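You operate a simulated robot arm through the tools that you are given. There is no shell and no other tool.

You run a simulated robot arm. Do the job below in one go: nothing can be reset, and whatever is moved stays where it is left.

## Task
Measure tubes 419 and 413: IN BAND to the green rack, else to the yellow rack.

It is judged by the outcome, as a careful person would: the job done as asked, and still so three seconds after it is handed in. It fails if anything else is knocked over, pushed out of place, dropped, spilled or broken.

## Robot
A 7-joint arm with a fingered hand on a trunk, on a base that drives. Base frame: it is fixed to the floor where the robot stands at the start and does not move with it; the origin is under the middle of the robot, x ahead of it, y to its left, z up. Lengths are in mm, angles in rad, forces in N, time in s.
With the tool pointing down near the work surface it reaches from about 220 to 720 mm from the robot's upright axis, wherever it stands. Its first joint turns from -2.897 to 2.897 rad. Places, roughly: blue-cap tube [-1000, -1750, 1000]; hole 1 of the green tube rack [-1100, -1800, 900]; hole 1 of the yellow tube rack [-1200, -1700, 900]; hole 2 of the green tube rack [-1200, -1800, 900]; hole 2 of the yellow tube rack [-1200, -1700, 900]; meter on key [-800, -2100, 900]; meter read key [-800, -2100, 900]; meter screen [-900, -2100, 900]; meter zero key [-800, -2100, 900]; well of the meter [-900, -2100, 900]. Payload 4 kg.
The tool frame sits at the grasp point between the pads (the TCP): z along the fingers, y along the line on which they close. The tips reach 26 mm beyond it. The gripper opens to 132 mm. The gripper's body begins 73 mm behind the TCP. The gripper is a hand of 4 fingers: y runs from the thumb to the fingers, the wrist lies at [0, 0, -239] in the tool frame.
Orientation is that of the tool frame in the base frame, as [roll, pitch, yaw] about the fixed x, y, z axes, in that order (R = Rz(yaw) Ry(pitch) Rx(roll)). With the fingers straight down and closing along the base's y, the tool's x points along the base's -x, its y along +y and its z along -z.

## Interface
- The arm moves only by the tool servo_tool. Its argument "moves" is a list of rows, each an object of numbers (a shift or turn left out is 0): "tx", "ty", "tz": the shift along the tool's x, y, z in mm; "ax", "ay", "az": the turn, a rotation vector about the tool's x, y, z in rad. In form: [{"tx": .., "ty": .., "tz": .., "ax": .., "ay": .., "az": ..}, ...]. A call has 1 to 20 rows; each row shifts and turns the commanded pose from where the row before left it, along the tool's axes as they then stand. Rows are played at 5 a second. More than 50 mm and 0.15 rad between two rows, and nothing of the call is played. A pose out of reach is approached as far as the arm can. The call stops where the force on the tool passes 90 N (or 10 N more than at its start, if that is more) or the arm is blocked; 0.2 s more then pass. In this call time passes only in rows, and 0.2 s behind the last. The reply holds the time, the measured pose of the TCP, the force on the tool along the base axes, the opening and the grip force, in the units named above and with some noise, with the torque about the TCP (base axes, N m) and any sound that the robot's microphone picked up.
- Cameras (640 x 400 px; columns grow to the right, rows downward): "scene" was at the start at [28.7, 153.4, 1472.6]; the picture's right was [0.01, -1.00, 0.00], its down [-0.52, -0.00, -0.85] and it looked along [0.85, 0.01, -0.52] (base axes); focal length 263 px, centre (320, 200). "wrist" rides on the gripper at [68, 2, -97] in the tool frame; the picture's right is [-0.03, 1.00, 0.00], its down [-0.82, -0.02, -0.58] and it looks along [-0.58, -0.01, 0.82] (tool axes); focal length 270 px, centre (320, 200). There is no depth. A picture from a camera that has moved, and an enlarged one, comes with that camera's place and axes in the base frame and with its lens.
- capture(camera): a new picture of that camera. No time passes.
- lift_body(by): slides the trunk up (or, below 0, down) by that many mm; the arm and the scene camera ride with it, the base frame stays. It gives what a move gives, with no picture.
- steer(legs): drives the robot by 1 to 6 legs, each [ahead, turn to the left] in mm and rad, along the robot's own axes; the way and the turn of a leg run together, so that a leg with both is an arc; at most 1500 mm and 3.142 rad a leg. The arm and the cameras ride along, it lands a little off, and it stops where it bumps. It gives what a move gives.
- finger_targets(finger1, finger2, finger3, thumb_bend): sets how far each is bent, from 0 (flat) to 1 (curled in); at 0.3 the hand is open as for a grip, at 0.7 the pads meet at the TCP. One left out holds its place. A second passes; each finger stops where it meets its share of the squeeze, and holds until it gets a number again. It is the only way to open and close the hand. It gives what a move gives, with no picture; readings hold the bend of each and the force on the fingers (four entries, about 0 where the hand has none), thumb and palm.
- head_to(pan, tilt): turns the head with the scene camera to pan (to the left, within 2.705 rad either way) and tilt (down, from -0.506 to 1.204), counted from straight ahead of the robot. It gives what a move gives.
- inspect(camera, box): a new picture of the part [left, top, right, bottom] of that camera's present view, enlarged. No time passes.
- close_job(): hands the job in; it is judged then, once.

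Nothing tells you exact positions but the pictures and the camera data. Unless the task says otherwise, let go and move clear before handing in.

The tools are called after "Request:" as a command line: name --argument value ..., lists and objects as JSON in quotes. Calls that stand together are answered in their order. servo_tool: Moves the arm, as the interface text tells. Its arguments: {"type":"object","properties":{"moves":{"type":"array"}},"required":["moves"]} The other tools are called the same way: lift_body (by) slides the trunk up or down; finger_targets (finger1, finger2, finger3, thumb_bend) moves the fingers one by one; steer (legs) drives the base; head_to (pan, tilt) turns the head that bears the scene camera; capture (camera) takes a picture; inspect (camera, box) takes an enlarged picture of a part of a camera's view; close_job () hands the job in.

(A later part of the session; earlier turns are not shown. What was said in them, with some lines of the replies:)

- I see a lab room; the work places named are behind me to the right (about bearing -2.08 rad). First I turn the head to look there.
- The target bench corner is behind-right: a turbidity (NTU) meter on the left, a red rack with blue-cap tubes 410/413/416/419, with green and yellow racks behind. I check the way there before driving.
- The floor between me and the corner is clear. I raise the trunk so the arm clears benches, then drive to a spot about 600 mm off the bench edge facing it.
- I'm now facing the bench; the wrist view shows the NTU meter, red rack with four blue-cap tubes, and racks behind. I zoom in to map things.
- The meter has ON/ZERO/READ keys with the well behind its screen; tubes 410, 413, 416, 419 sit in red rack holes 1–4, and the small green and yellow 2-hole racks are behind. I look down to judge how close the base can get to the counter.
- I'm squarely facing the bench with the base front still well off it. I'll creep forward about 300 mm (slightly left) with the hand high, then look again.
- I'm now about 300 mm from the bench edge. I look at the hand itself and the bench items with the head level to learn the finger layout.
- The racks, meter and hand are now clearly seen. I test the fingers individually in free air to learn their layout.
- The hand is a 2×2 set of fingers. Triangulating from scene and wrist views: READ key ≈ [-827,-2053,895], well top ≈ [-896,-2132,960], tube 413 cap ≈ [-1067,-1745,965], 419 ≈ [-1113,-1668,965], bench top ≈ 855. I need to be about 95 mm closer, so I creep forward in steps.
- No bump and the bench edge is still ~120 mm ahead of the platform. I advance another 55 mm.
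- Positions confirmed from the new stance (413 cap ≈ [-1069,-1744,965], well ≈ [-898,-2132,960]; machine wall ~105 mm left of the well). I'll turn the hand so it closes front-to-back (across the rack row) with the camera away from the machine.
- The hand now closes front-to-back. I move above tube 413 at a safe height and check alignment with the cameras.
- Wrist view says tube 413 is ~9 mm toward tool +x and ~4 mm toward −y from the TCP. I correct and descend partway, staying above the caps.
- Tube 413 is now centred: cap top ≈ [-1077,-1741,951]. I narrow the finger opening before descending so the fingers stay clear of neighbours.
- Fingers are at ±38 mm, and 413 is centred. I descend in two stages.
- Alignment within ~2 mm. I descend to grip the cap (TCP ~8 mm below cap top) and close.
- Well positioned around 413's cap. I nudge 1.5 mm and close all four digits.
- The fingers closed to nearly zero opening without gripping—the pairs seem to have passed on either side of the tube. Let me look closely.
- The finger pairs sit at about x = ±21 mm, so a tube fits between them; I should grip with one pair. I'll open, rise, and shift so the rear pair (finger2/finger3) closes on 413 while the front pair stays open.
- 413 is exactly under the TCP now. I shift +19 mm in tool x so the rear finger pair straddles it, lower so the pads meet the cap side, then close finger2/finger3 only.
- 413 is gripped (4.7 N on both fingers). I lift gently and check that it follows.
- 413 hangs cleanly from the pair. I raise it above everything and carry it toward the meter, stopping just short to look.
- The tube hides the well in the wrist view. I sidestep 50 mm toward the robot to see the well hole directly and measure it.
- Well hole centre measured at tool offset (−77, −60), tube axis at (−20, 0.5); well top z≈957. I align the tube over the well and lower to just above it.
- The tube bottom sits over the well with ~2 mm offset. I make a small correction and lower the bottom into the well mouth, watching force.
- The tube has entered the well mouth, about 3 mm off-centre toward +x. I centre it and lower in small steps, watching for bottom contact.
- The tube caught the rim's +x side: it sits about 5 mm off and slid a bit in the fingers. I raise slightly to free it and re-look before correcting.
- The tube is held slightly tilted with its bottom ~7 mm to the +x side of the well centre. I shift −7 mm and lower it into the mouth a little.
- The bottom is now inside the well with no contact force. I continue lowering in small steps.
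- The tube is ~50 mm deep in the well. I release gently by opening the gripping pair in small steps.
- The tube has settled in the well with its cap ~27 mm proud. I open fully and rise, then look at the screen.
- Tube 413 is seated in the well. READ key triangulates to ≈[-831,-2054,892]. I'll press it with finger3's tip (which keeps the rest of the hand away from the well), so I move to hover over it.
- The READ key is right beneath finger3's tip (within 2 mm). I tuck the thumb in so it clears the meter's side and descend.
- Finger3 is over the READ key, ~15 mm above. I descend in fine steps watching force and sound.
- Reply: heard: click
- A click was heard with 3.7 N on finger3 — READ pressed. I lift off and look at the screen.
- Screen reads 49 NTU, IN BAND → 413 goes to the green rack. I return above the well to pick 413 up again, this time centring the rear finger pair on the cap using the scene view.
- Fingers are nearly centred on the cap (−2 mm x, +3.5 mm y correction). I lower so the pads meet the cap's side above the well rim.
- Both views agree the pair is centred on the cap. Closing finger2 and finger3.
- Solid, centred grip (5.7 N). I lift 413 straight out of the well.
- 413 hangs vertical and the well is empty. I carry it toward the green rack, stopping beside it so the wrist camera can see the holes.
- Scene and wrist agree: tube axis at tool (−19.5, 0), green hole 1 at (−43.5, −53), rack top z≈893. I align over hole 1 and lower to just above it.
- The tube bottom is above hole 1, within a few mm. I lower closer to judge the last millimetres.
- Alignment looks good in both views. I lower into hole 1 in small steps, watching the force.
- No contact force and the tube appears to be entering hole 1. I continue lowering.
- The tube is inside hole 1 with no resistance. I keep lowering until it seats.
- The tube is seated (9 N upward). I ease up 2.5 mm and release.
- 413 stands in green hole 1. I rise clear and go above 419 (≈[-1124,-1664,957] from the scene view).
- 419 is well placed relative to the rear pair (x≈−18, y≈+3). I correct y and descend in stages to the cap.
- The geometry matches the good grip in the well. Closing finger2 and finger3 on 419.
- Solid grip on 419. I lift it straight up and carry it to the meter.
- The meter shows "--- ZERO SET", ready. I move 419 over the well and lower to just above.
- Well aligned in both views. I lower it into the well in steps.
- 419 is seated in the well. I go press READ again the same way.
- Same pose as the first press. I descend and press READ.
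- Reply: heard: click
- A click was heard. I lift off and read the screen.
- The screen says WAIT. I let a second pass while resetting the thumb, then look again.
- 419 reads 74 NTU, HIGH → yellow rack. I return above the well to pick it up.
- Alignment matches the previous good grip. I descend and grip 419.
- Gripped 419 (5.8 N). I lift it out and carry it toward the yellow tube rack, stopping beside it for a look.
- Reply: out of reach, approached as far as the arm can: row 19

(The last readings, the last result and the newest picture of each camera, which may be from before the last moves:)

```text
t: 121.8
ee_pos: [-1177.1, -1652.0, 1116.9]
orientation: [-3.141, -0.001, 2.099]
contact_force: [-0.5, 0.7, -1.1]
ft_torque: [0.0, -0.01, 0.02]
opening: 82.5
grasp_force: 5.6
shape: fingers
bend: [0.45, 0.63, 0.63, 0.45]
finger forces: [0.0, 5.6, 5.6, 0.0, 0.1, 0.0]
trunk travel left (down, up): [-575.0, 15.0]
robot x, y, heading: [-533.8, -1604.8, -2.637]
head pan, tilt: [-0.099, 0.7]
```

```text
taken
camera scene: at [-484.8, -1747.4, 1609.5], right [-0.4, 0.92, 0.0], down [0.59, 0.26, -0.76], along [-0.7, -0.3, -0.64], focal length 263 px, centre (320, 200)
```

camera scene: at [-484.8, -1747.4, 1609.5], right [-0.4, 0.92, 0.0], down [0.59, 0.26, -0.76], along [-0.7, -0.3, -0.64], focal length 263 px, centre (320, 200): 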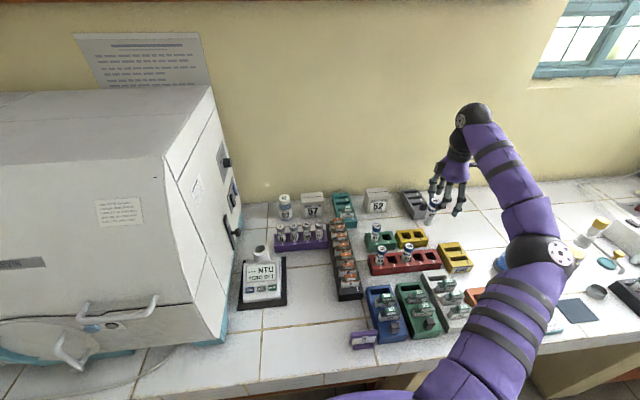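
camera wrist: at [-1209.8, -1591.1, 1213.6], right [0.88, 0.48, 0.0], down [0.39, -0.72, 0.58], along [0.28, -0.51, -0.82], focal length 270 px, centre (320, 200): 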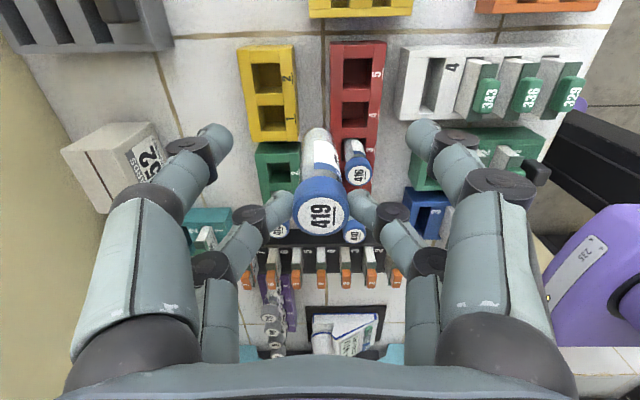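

The last step hit the arm's reach limit at this height; lower heights reach farther. Here the tube is over the empty gap between racks, so I lower some (tube bottom still well above the racks) and check the pose.

Request:
servo_tool --moves '[{"tz": 20}, {"tz": 25}, {"tz": 25}]'

Request:
capture --camera "wrist"

Request:
inspect --camera "wrist" --box '[200, 20, 360, 160]'

Request:
inspect --camera "scene" --box '[370, 180, 470, 270]'

```text
t: 122.6
ee_pos: [-1177.0, -1650.2, 1046.8]
orientation: [-3.141, -0.001, 2.101]
contact_force: [0.6, 0.3, 0.2]
ft_torque: [0.01, -0.01, 0.0]
opening: 82.9
grasp_force: 5.5
shape: fingers
bend: [0.45, 0.63, 0.63, 0.45]
finger forces: [0.1, 5.4, 5.6, 0.0, 0.1, 0.1]
trunk travel left (down, up): [-575.0, 15.0]
robot x, y, heading: [-530.1, -1606.5, -2.637]
head pan, tilt: [-0.099, 0.7]
```

```text
taken
camera wrist: at [-1209.3, -1589.9, 1144.1], right [0.88, 0.48, 0.0], down [0.4, -0.71, 0.58], along [0.28, -0.5, -0.82], focal length 270 px, centre (320, 200)
```

wrist: 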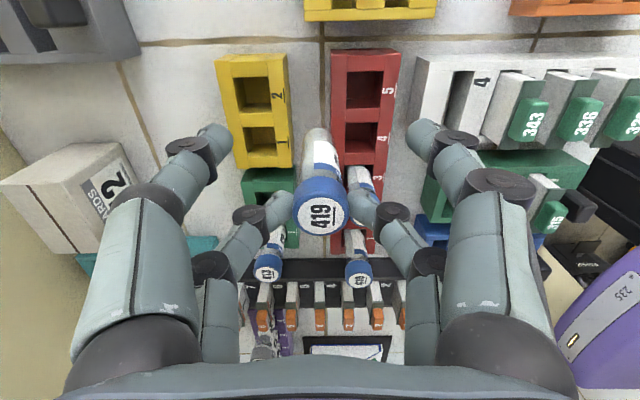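

```text
2.86 times, centred on (280, 90) of wrist
camera zoom: at [-1209.3, -1589.9, 1144.1], right [0.88, 0.48, 0.0], down [0.4, -0.71, 0.58], along [0.28, -0.5, -0.82], focal length 772 px, centre (434, 514)
```

zoom: 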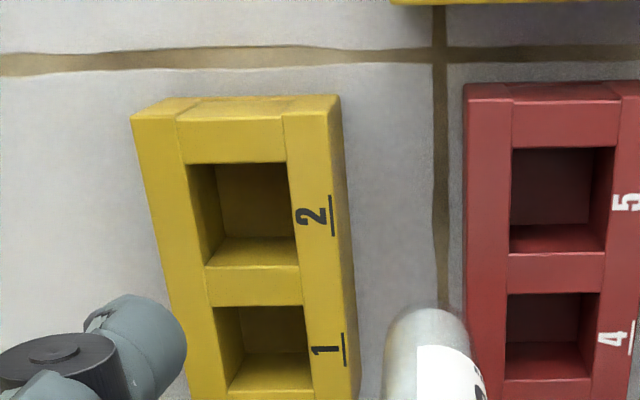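

```text
4.44 times, centred on (420, 225) of scene
camera zoom: at [-484.9, -1747.3, 1609.5], right [-0.4, 0.92, 0.0], down [0.59, 0.25, -0.76], along [-0.7, -0.3, -0.64], focal length 1168 px, centre (-124, 89)
```

zoom: 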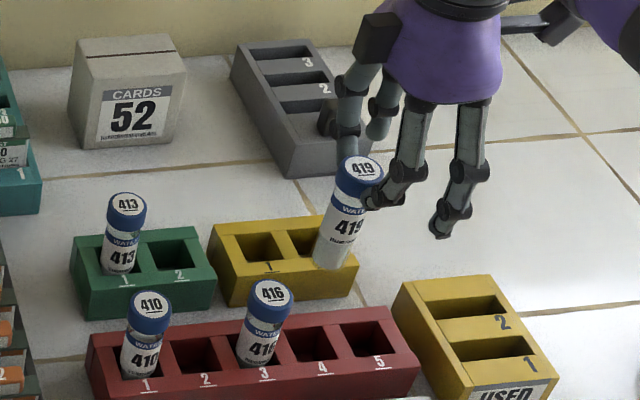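

Request:
inspect --camera "wrist" --box '[230, 100, 330, 180]'

Request:
inspect --camera "scene" --box '[410, 210, 460, 250]'

Request:
inspect --camera "wrist" --box '[270, 110, 370, 240]'

```text
5.00 times, centred on (280, 140) of wrist
camera zoom: at [-1209.3, -1589.9, 1144.1], right [0.88, 0.48, 0.0], down [0.4, -0.71, 0.58], along [0.28, -0.5, -0.82], focal length 1351 px, centre (520, 500)
```

zoom: 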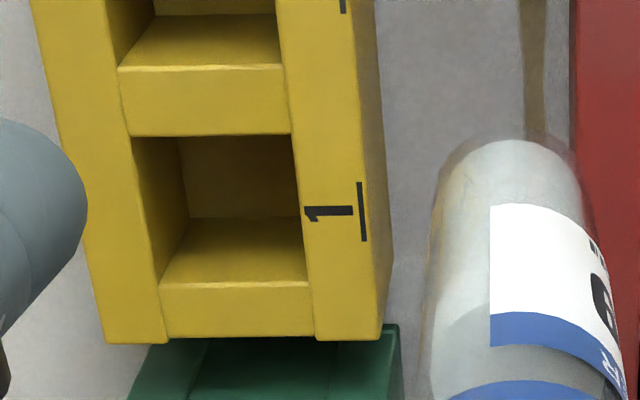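

```text
10.00 times, centred on (435, 230) of scene
camera zoom: at [-484.9, -1747.3, 1609.5], right [-0.4, 0.92, 0.0], down [0.59, 0.25, -0.76], along [-0.7, -0.3, -0.64], focal length 2627 px, centre (-830, -100)
```

zoom: 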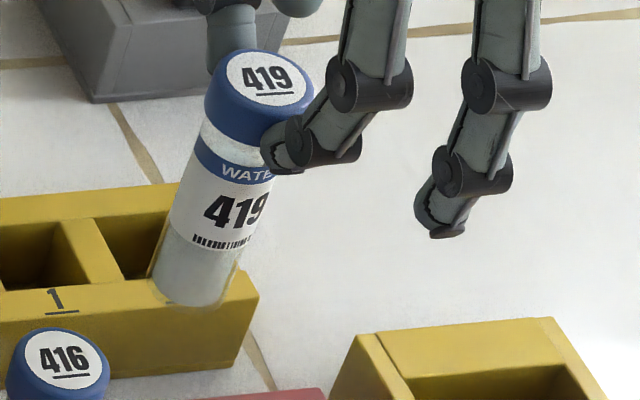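

```text
3.08 times, centred on (320, 175) of wrist
camera zoom: at [-1209.3, -1589.9, 1144.1], right [0.88, 0.48, 0.0], down [0.4, -0.71, 0.58], along [0.28, -0.5, -0.82], focal length 832 px, centre (320, 277)
```

zoom: 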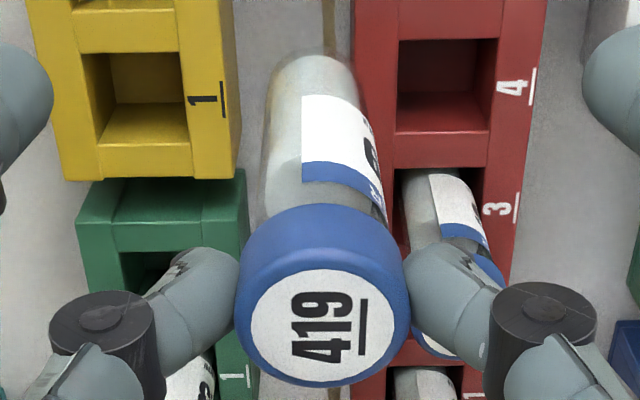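

Request:
inspect --camera "scene" --box '[385, 215, 435, 255]'

```text
10.00 times, centred on (410, 235) of scene
camera zoom: at [-484.9, -1747.3, 1609.5], right [-0.4, 0.92, 0.0], down [0.59, 0.25, -0.76], along [-0.7, -0.3, -0.64], focal length 2627 px, centre (-580, -150)
```

zoom: 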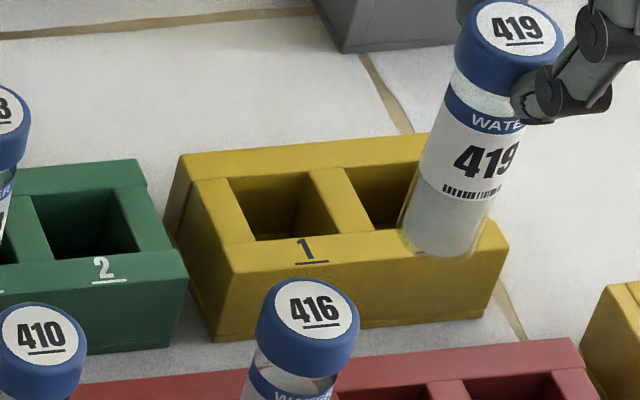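

Both cameras agree on the needed shift: tx −21.6, ty −59.6 to yellow hole 1. I lower a bit more (bottom still ~20 mm above racks) for reach and move across.

Request:
servo_tool --moves '[{"tz": 20}, {"tx": -7.2, "ty": -15}, {"tx": -7.2, "ty": -15}]'

Request:
servo_tool --moves '[{"tx": -7.2, "ty": -15}, {"ty": -14.6}]'

```text
t: 123.4
ee_pos: [-1195.7, -1678.4, 1026.9]
orientation: [-3.14, 0.0, 2.101]
contact_force: [0.0, 1.2, -0.4]
ft_torque: [0.02, -0.01, -0.01]
opening: 82.6
grasp_force: 5.9
shape: fingers
bend: [0.45, 0.63, 0.63, 0.45]
finger forces: [0.1, 5.5, 5.6, 0.1, 0.0, 0.0]
trunk travel left (down, up): [-575.0, 15.0]
robot x, y, heading: [-534.7, -1608.0, -2.635]
head pan, tilt: [-0.099, 0.7]
```

```text
t: 124.0
ee_pos: [-1210.3, -1695.4, 1027.4]
orientation: [-3.141, 0.0, 2.099]
contact_force: [0.3, -0.2, -0.7]
ft_torque: [0.02, 0.04, 0.01]
opening: 82.6
grasp_force: 5.3
shape: fingers
bend: [0.45, 0.63, 0.63, 0.45]
finger forces: [0.1, 5.5, 5.6, 0.0, 0.1, 0.1]
out of reach, approached as far as the arm can: row 2
trunk travel left (down, up): [-575.0, 15.0]
robot x, y, heading: [-531.9, -1609.0, -2.635]
head pan, tilt: [-0.099, 0.7]
```

Reach grows as I go lower; I lower 16 mm (bottom still ~12 mm above the rack) and finish the last 8 mm.

Request:
servo_tool --moves '[{"tz": 8}, {"tz": 8}, {"ty": -4}, {"ty": -4}]'

Request:
inspect --camera "wrist" --box '[260, 80, 380, 180]'

Request:
inspect --camera "scene" --box '[385, 205, 435, 245]'

```text
t: 125.0
ee_pos: [-1214.8, -1695.8, 1011.2]
orientation: [-3.141, 0.0, 2.101]
contact_force: [0.0, -0.7, 0.6]
ft_torque: [0.03, 0.01, 0.0]
opening: 82.9
grasp_force: 5.4
shape: fingers
bend: [0.45, 0.63, 0.63, 0.45]
finger forces: [0.1, 5.5, 5.5, 0.0, 0.0, 0.0]
out of reach, approached as far as the arm can: row 4
trunk travel left (down, up): [-575.0, 15.0]
robot x, y, heading: [-534.9, -1613.3, -2.637]
head pan, tilt: [-0.099, 0.7]
```

```text
4.00 times, centred on (320, 130) of wrist
camera zoom: at [-1246.5, -1636.9, 1108.4], right [0.88, 0.48, 0.0], down [0.39, -0.71, 0.58], along [0.28, -0.51, -0.82], focal length 1081 px, centre (320, 480)
```

zoom: 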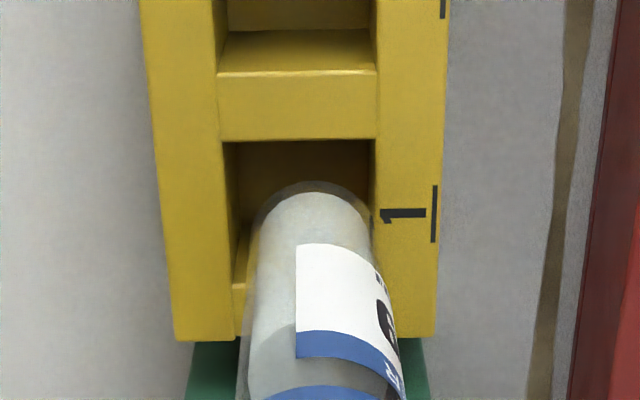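

```text
10.00 times, centred on (410, 225) of scene
camera zoom: at [-485.0, -1747.4, 1609.5], right [-0.4, 0.92, 0.0], down [0.59, 0.25, -0.76], along [-0.7, -0.3, -0.64], focal length 2627 px, centre (-580, -50)
```

zoom: 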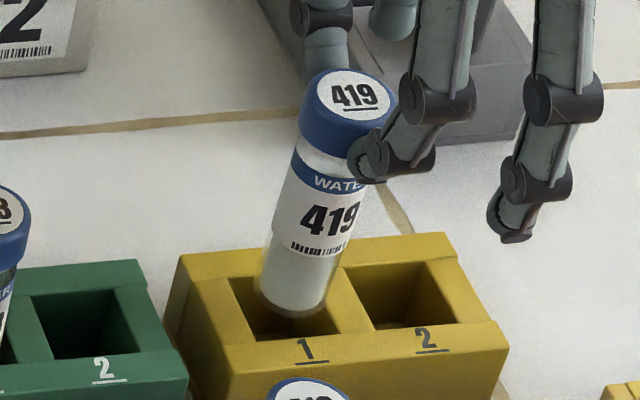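

Alignment matches the successful 413 placement; y is ~1 mm short due to reach and will improve lower down. I lower gently into hole 1.

Request:
servo_tool --moves '[{"tz": 4}, {"ty": -0.8, "tz": 4}]'

Request:
inspect --camera "wrist" --box '[260, 80, 380, 180]'

Request:
inspect --camera "scene" --box '[385, 205, 435, 245]'

```text
t: 125.6
ee_pos: [-1213.3, -1697.3, 1002.9]
orientation: [3.141, -0.001, 2.1]
contact_force: [0.5, -0.5, -0.5]
ft_torque: [0.01, 0.04, -0.01]
opening: 82.6
grasp_force: 5.4
shape: fingers
bend: [0.45, 0.63, 0.63, 0.45]
finger forces: [0.0, 5.4, 5.4, 0.0, 0.1, 0.0]
trunk travel left (down, up): [-575.0, 15.0]
robot x, y, heading: [-530.6, -1607.6, -2.635]
head pan, tilt: [-0.099, 0.7]
```

```text
4.00 times, centred on (320, 130) of wrist
camera zoom: at [-1247.1, -1637.3, 1100.3], right [0.87, 0.48, 0.0], down [0.4, -0.71, 0.58], along [0.28, -0.51, -0.82], focal length 1081 px, centre (320, 480)
```

zoom: 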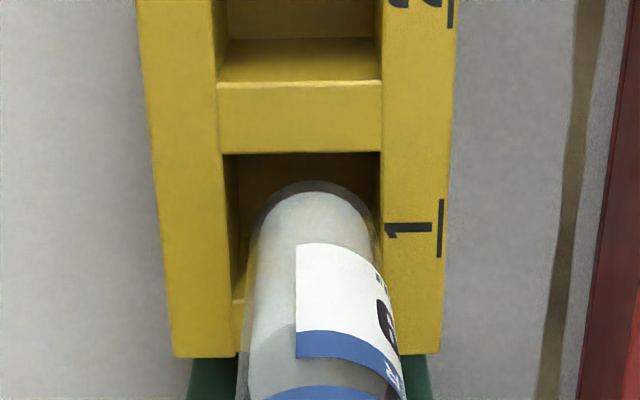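

```text
10.00 times, centred on (410, 225) of scene
camera zoom: at [-484.9, -1747.4, 1609.5], right [-0.4, 0.92, 0.0], down [0.59, 0.25, -0.76], along [-0.7, -0.3, -0.64], focal length 2627 px, centre (-580, -50)
```

zoom: 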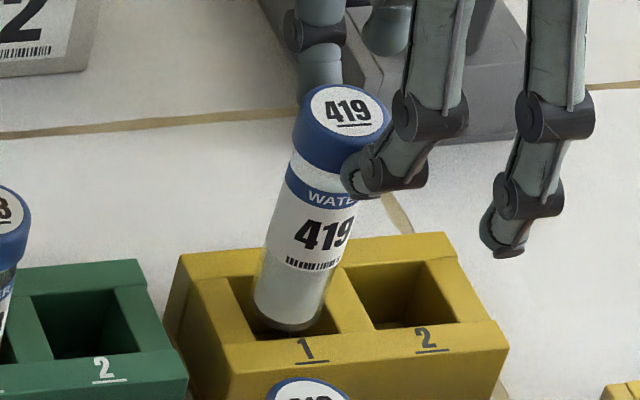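

Request:
servo_tool --moves '[{"ty": -1}, {"ty": -1}]'

Request:
inspect --camera "wrist" --box '[260, 80, 380, 180]'

```text
t: 126.2
ee_pos: [-1215.7, -1697.6, 1002.6]
orientation: [3.141, 0.003, 2.095]
contact_force: [0.1, 0.3, -0.7]
ft_torque: [0.01, 0.02, 0.0]
opening: 82.6
grasp_force: 5.1
shape: fingers
bend: [0.45, 0.63, 0.63, 0.45]
finger forces: [0.1, 5.4, 5.5, 0.0, 0.0, 0.1]
trunk travel left (down, up): [-575.0, 15.0]
robot x, y, heading: [-535.3, -1606.6, -2.637]
head pan, tilt: [-0.099, 0.7]
```

```text
4.00 times, centred on (320, 130) of wrist
camera zoom: at [-1248.3, -1637.0, 1099.6], right [0.88, 0.48, 0.0], down [0.39, -0.72, 0.58], along [0.28, -0.51, -0.82], focal length 1081 px, centre (320, 480)
```

zoom: 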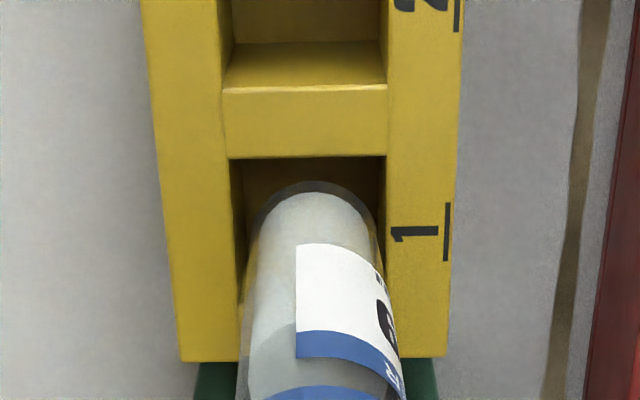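

Now ~1 mm off in y — fine. I lower stepwise.

Request:
servo_tool --moves '[{"tz": 3}, {"tz": 3}]'

Request:
inspect --camera "wrist" --box '[260, 80, 380, 180]'

Request:
inspect --camera "scene" --box '[385, 205, 435, 245]'

```text
t: 126.8
ee_pos: [-1215.8, -1699.4, 996.7]
orientation: [3.141, 0.001, 2.103]
contact_force: [-0.7, -0.2, -1.1]
ft_torque: [0.03, 0.04, 0.03]
opening: 82.6
grasp_force: 5.7
shape: fingers
bend: [0.45, 0.63, 0.63, 0.45]
finger forces: [0.1, 5.3, 5.5, 0.1, 0.0, 0.0]
trunk travel left (down, up): [-575.0, 15.0]
robot x, y, heading: [-531.1, -1609.0, -2.636]
head pan, tilt: [-0.099, 0.7]
```

```text
4.00 times, centred on (320, 130) of wrist
camera zoom: at [-1248.6, -1638.3, 1094.3], right [0.88, 0.48, 0.0], down [0.4, -0.71, 0.58], along [0.28, -0.51, -0.82], focal length 1081 px, centre (320, 480)
```

zoom: 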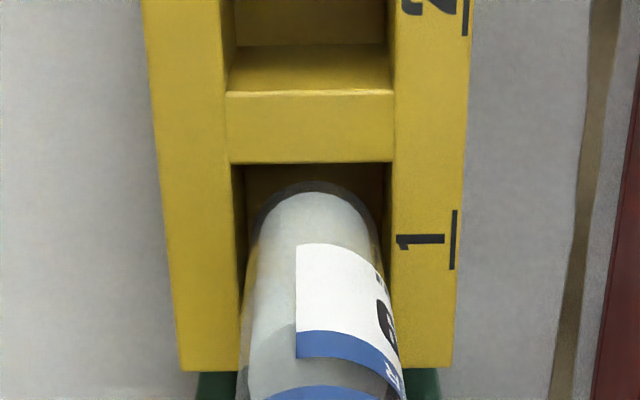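

```text
10.00 times, centred on (410, 225) of scene
camera zoom: at [-484.9, -1747.3, 1609.5], right [-0.4, 0.92, 0.0], down [0.59, 0.25, -0.76], along [-0.7, -0.3, -0.64], focal length 2627 px, centre (-580, -50)
```

zoom: 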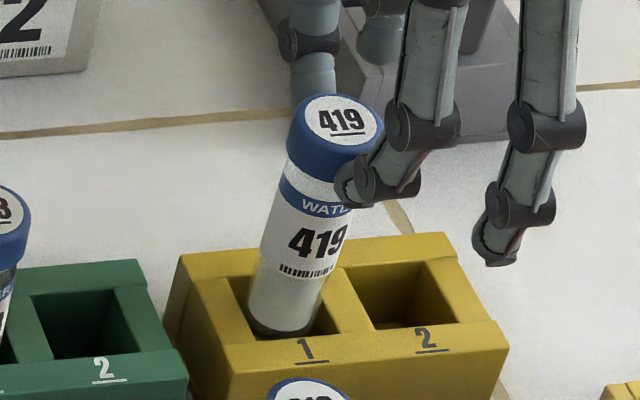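

Centred in both axes. I continue lowering.

Request:
servo_tool --moves '[{"tz": 4}, {"tz": 4}, {"tz": 4}]'

Request:
inspect --camera "scene" --box '[385, 205, 435, 245]'

Request:
inspect --camera "wrist" --box '[260, 80, 380, 180]'

```text
t: 127.6
ee_pos: [-1216.4, -1699.0, 985.7]
orientation: [-3.141, 0.001, 2.1]
contact_force: [-0.6, 0.5, -0.9]
ft_torque: [0.03, 0.01, -0.01]
opening: 82.8
grasp_force: 5.5
shape: fingers
bend: [0.45, 0.63, 0.63, 0.45]
finger forces: [0.0, 5.4, 5.5, 0.0, 0.0, 0.0]
trunk travel left (down, up): [-575.0, 15.0]
robot x, y, heading: [-530.0, -1609.2, -2.639]
head pan, tilt: [-0.099, 0.7]
```

```text
10.00 times, centred on (410, 225) of scene
camera zoom: at [-484.9, -1747.3, 1609.5], right [-0.4, 0.92, 0.0], down [0.59, 0.25, -0.76], along [-0.7, -0.3, -0.64], focal length 2627 px, centre (-580, -50)
```

zoom: 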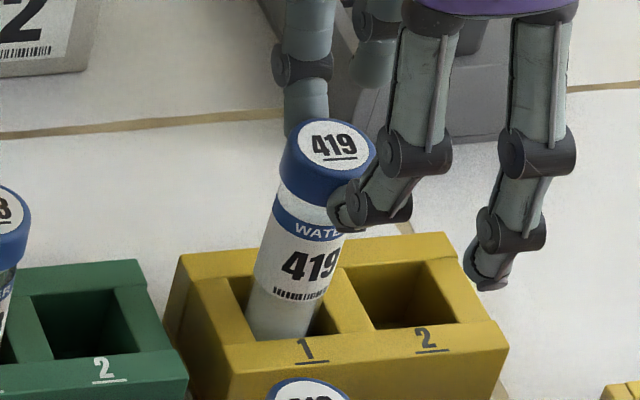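

```text
4.00 times, centred on (320, 130) of wrist
camera zoom: at [-1249.1, -1638.2, 1082.1], right [0.87, 0.48, 0.0], down [0.4, -0.71, 0.58], along [0.28, -0.51, -0.82], focal length 1081 px, centre (320, 480)
```

zoom: 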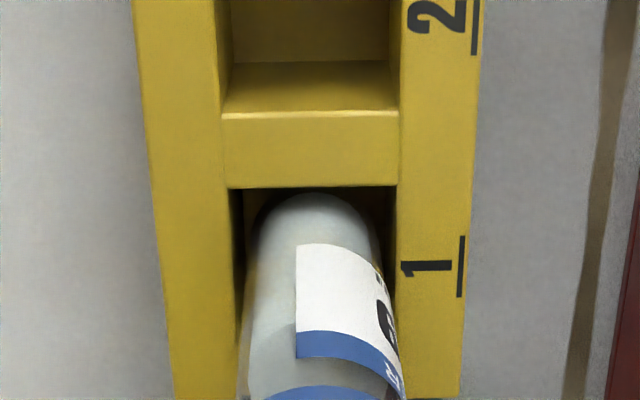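

419 is inside hole 1 with no resistance. I lower until it seats.

Request:
servo_tool --moves '[{"tz": 4}, {"tz": 4}, {"tz": 4}, {"tz": 3}]'

Request:
servo_tool --moves '[{"tz": 2}]'

Request:
servo_tool --moves '[{"tz": 2}]'

```text
t: 128.6
ee_pos: [-1216.6, -1697.6, 970.0]
orientation: [-3.141, 0.001, 2.1]
contact_force: [-0.1, -0.4, -0.6]
ft_torque: [0.06, -0.01, -0.03]
opening: 82.8
grasp_force: 5.4
shape: fingers
bend: [0.45, 0.63, 0.63, 0.45]
finger forces: [0.0, 5.4, 5.5, 0.0, 0.0, 0.0]
trunk travel left (down, up): [-575.0, 15.0]
robot x, y, heading: [-532.3, -1608.4, -2.636]
head pan, tilt: [-0.099, 0.7]
```

```text
t: 129.0
ee_pos: [-1216.0, -1699.0, 967.1]
orientation: [-3.14, 0.0, 2.1]
contact_force: [0.7, -0.2, -0.7]
ft_torque: [-0.02, -0.02, -0.02]
opening: 82.3
grasp_force: 5.9
shape: fingers
bend: [0.45, 0.63, 0.63, 0.45]
finger forces: [0.0, 5.4, 5.5, 0.1, 0.0, 0.1]
trunk travel left (down, up): [-575.0, 15.0]
robot x, y, heading: [-531.7, -1608.2, -2.637]
head pan, tilt: [-0.099, 0.7]
```

```text
t: 129.4
ee_pos: [-1217.4, -1698.2, 966.9]
orientation: [3.14, 0.0, 2.1]
contact_force: [0.3, -0.7, 2.4]
ft_torque: [-0.02, -0.03, 0.0]
opening: 82.7
grasp_force: 6.3
shape: fingers
bend: [0.45, 0.63, 0.63, 0.45]
finger forces: [0.0, 5.8, 6.4, 0.1, 0.0, 0.1]
trunk travel left (down, up): [-575.0, 15.0]
robot x, y, heading: [-535.2, -1611.5, -2.634]
head pan, tilt: [-0.099, 0.7]
```

419 has seated (upward force 2.4 N). I release it gently and rise.

Request:
finger_targets --finger2 0.57 --finger3 0.57

Request:
finger_targets --finger2 0.45 --finger3 0.45

Request:
capture --camera "wrist"

Request:
inspect --camera "scene" --box '[370, 195, 450, 265]'

```text
t: 130.4
ee_pos: [-1216.1, -1699.5, 966.7]
orientation: [-3.141, -0.001, 2.102]
contact_force: [0.1, 0.2, 1.1]
ft_torque: [-0.02, 0.02, -0.01]
opening: 82.6
grasp_force: 0.1
shape: fingers
bend: [0.45, 0.56, 0.56, 0.45]
finger forces: [0.1, 0.0, 0.0, 0.0, 0.0, 0.0]
trunk travel left (down, up): [-575.0, 15.0]
robot x, y, heading: [-530.5, -1610.5, -2.636]
head pan, tilt: [-0.099, 0.7]
```

```text
t: 131.4
ee_pos: [-1215.6, -1699.8, 967.0]
orientation: [-3.14, 0.0, 2.101]
contact_force: [-0.2, 0.7, 0.8]
ft_torque: [0.02, 0.0, -0.03]
opening: 82.6
grasp_force: 0.0
shape: fingers
bend: [0.45, 0.45, 0.45, 0.45]
finger forces: [0.1, 0.0, 0.0, 0.0, 0.0, 0.0]
trunk travel left (down, up): [-575.0, 15.0]
robot x, y, heading: [-530.1, -1609.7, -2.634]
head pan, tilt: [-0.099, 0.7]
```

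```text
taken
camera wrist: at [-1249.1, -1638.5, 1063.3], right [0.87, 0.48, 0.0], down [0.4, -0.71, 0.58], along [0.28, -0.51, -0.82], focal length 270 px, centre (320, 200)
```

wrist: 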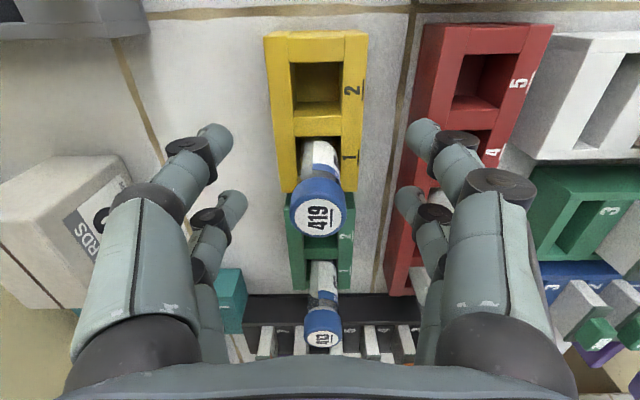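

```text
5.71 times, centred on (410, 230) of scene
camera zoom: at [-484.9, -1747.3, 1609.5], right [-0.4, 0.92, 0.0], down [0.59, 0.25, -0.76], along [-0.7, -0.3, -0.64], focal length 1501 px, centre (-194, 29)
```

zoom: 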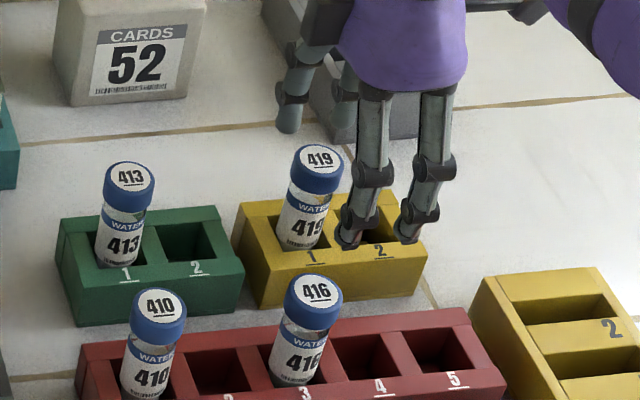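

Both tubes stand in their racks. I rise clear of the cap, then back the hand away toward the robot while rising (reach limit is tighter higher up).

Request:
servo_tool --moves '[{"tz": -15}, {"tz": -15}, {"tz": -8}, {"ty": 10, "tz": -8}, {"ty": 20, "tz": -20}, {"ty": 20, "tz": -20}, {"ty": 25, "tz": -25}, {"ty": 25, "tz": -25}, {"ty": 30, "tz": -20}]'

Request:
head_to --pan 0.0 --tilt 0.7

Request:
capture --camera "scene"

Request:
inspect --camera "scene" --box '[330, 190, 430, 270]'

Request:
inspect --camera "scene" --box '[200, 190, 330, 280]'

Request:
capture --camera "wrist"

```text
t: 133.4
ee_pos: [-1103.8, -1634.3, 1113.6]
orientation: [-3.141, -0.001, 2.101]
contact_force: [-0.8, -0.1, 0.1]
ft_torque: [0.01, 0.02, -0.01]
opening: 82.5
grasp_force: 0.0
shape: fingers
bend: [0.45, 0.45, 0.45, 0.45]
finger forces: [0.1, 0.0, 0.0, 0.1, 0.0, 0.0]
out of reach, approached as far as the arm can: row 3
trunk travel left (down, up): [-575.0, 15.0]
robot x, y, heading: [-529.9, -1610.3, -2.636]
head pan, tilt: [-0.099, 0.7]
```

```text
t: 134.1
ee_pos: [-1105.6, -1633.9, 1114.8]
orientation: [-3.141, 0.001, 2.1]
contact_force: [-0.2, -0.5, -0.5]
ft_torque: [0.01, -0.01, -0.01]
opening: 82.6
grasp_force: 0.1
shape: fingers
bend: [0.45, 0.45, 0.45, 0.45]
finger forces: [0.0, 0.0, 0.1, 0.0, 0.0, 0.1]
trunk travel left (down, up): [-575.0, 15.0]
robot x, y, heading: [-533.2, -1607.8, -2.634]
head pan, tilt: [0.0, 0.7]
```

```text
taken
camera scene: at [-481.1, -1754.8, 1609.5], right [-0.48, 0.87, 0.0], down [0.56, 0.31, -0.76], along [-0.67, -0.37, -0.64], focal length 263 px, centre (320, 200)
```

scene: 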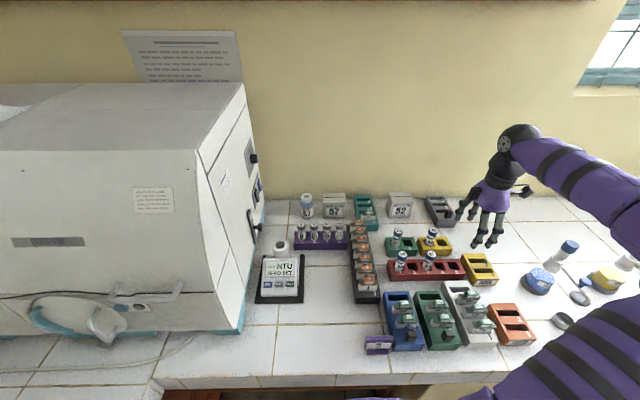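

```text
5.00 times, centred on (380, 230) of scene
camera zoom: at [-481.1, -1754.8, 1609.5], right [-0.48, 0.87, 0.0], down [0.56, 0.31, -0.76], along [-0.67, -0.37, -0.64], focal length 1314 px, centre (20, 50)
```

zoom: 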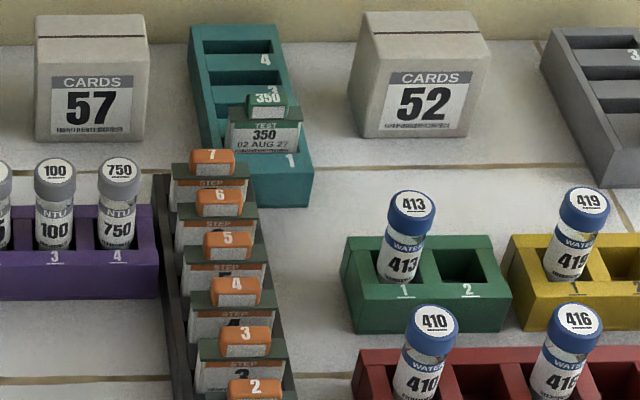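

```text
4.44 times, centred on (265, 235) of scene
camera zoom: at [-481.1, -1754.8, 1609.5], right [-0.48, 0.87, 0.0], down [0.56, 0.31, -0.76], along [-0.67, -0.37, -0.64], focal length 1168 px, centre (564, 44)
```

zoom: 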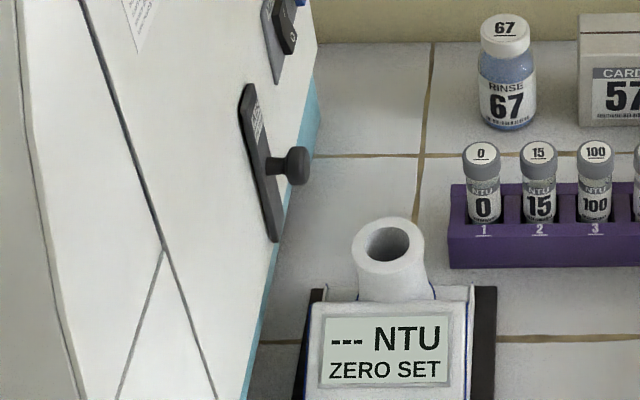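

```text
taken
camera wrist: at [-1137.3, -1572.8, 1211.4], right [0.87, 0.48, 0.0], down [0.4, -0.71, 0.58], along [0.28, -0.51, -0.82], focal length 270 px, centre (320, 200)
```

wrist: 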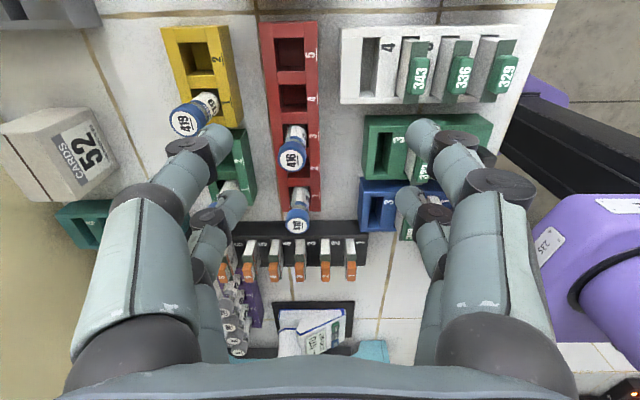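

The measurements are done: 413 read 49 NTU, IN BAND, and stands in the green rack. 419 read 74 NTU, HIGH, and stands in the yellow rack. Tubes 410 and 416 are still in place, the well is empty, and the hand is open and clear, so I hand the job in.

Request:
close_job

```text
The job is handed in.
```

I measured both tubes and placed each one by its reading, and the job is handed in.

| Tube | Reading | Result | Placed in |
|---|---|---|---|
| 413 | 49 NTU | IN BAND | green rack, hole 1 |
| 419 | 74 NTU | HIGH | yellow rack, hole 1 |

- **Meter:** it already showed "ZERO SET" before each reading, so I pressed only READ and did not re-zero it.
- **Slip with 413:** on the first try at the well, 413 caught the rim and slid in the fingers. I freed it, lined it up again and it went in. It was not dropped outside the well or spilled.
- **Everything else:** in the last pictures, tubes 410 and 416 and the items around the racks and meter were still in place. The well was empty, and the hand was open and clear.
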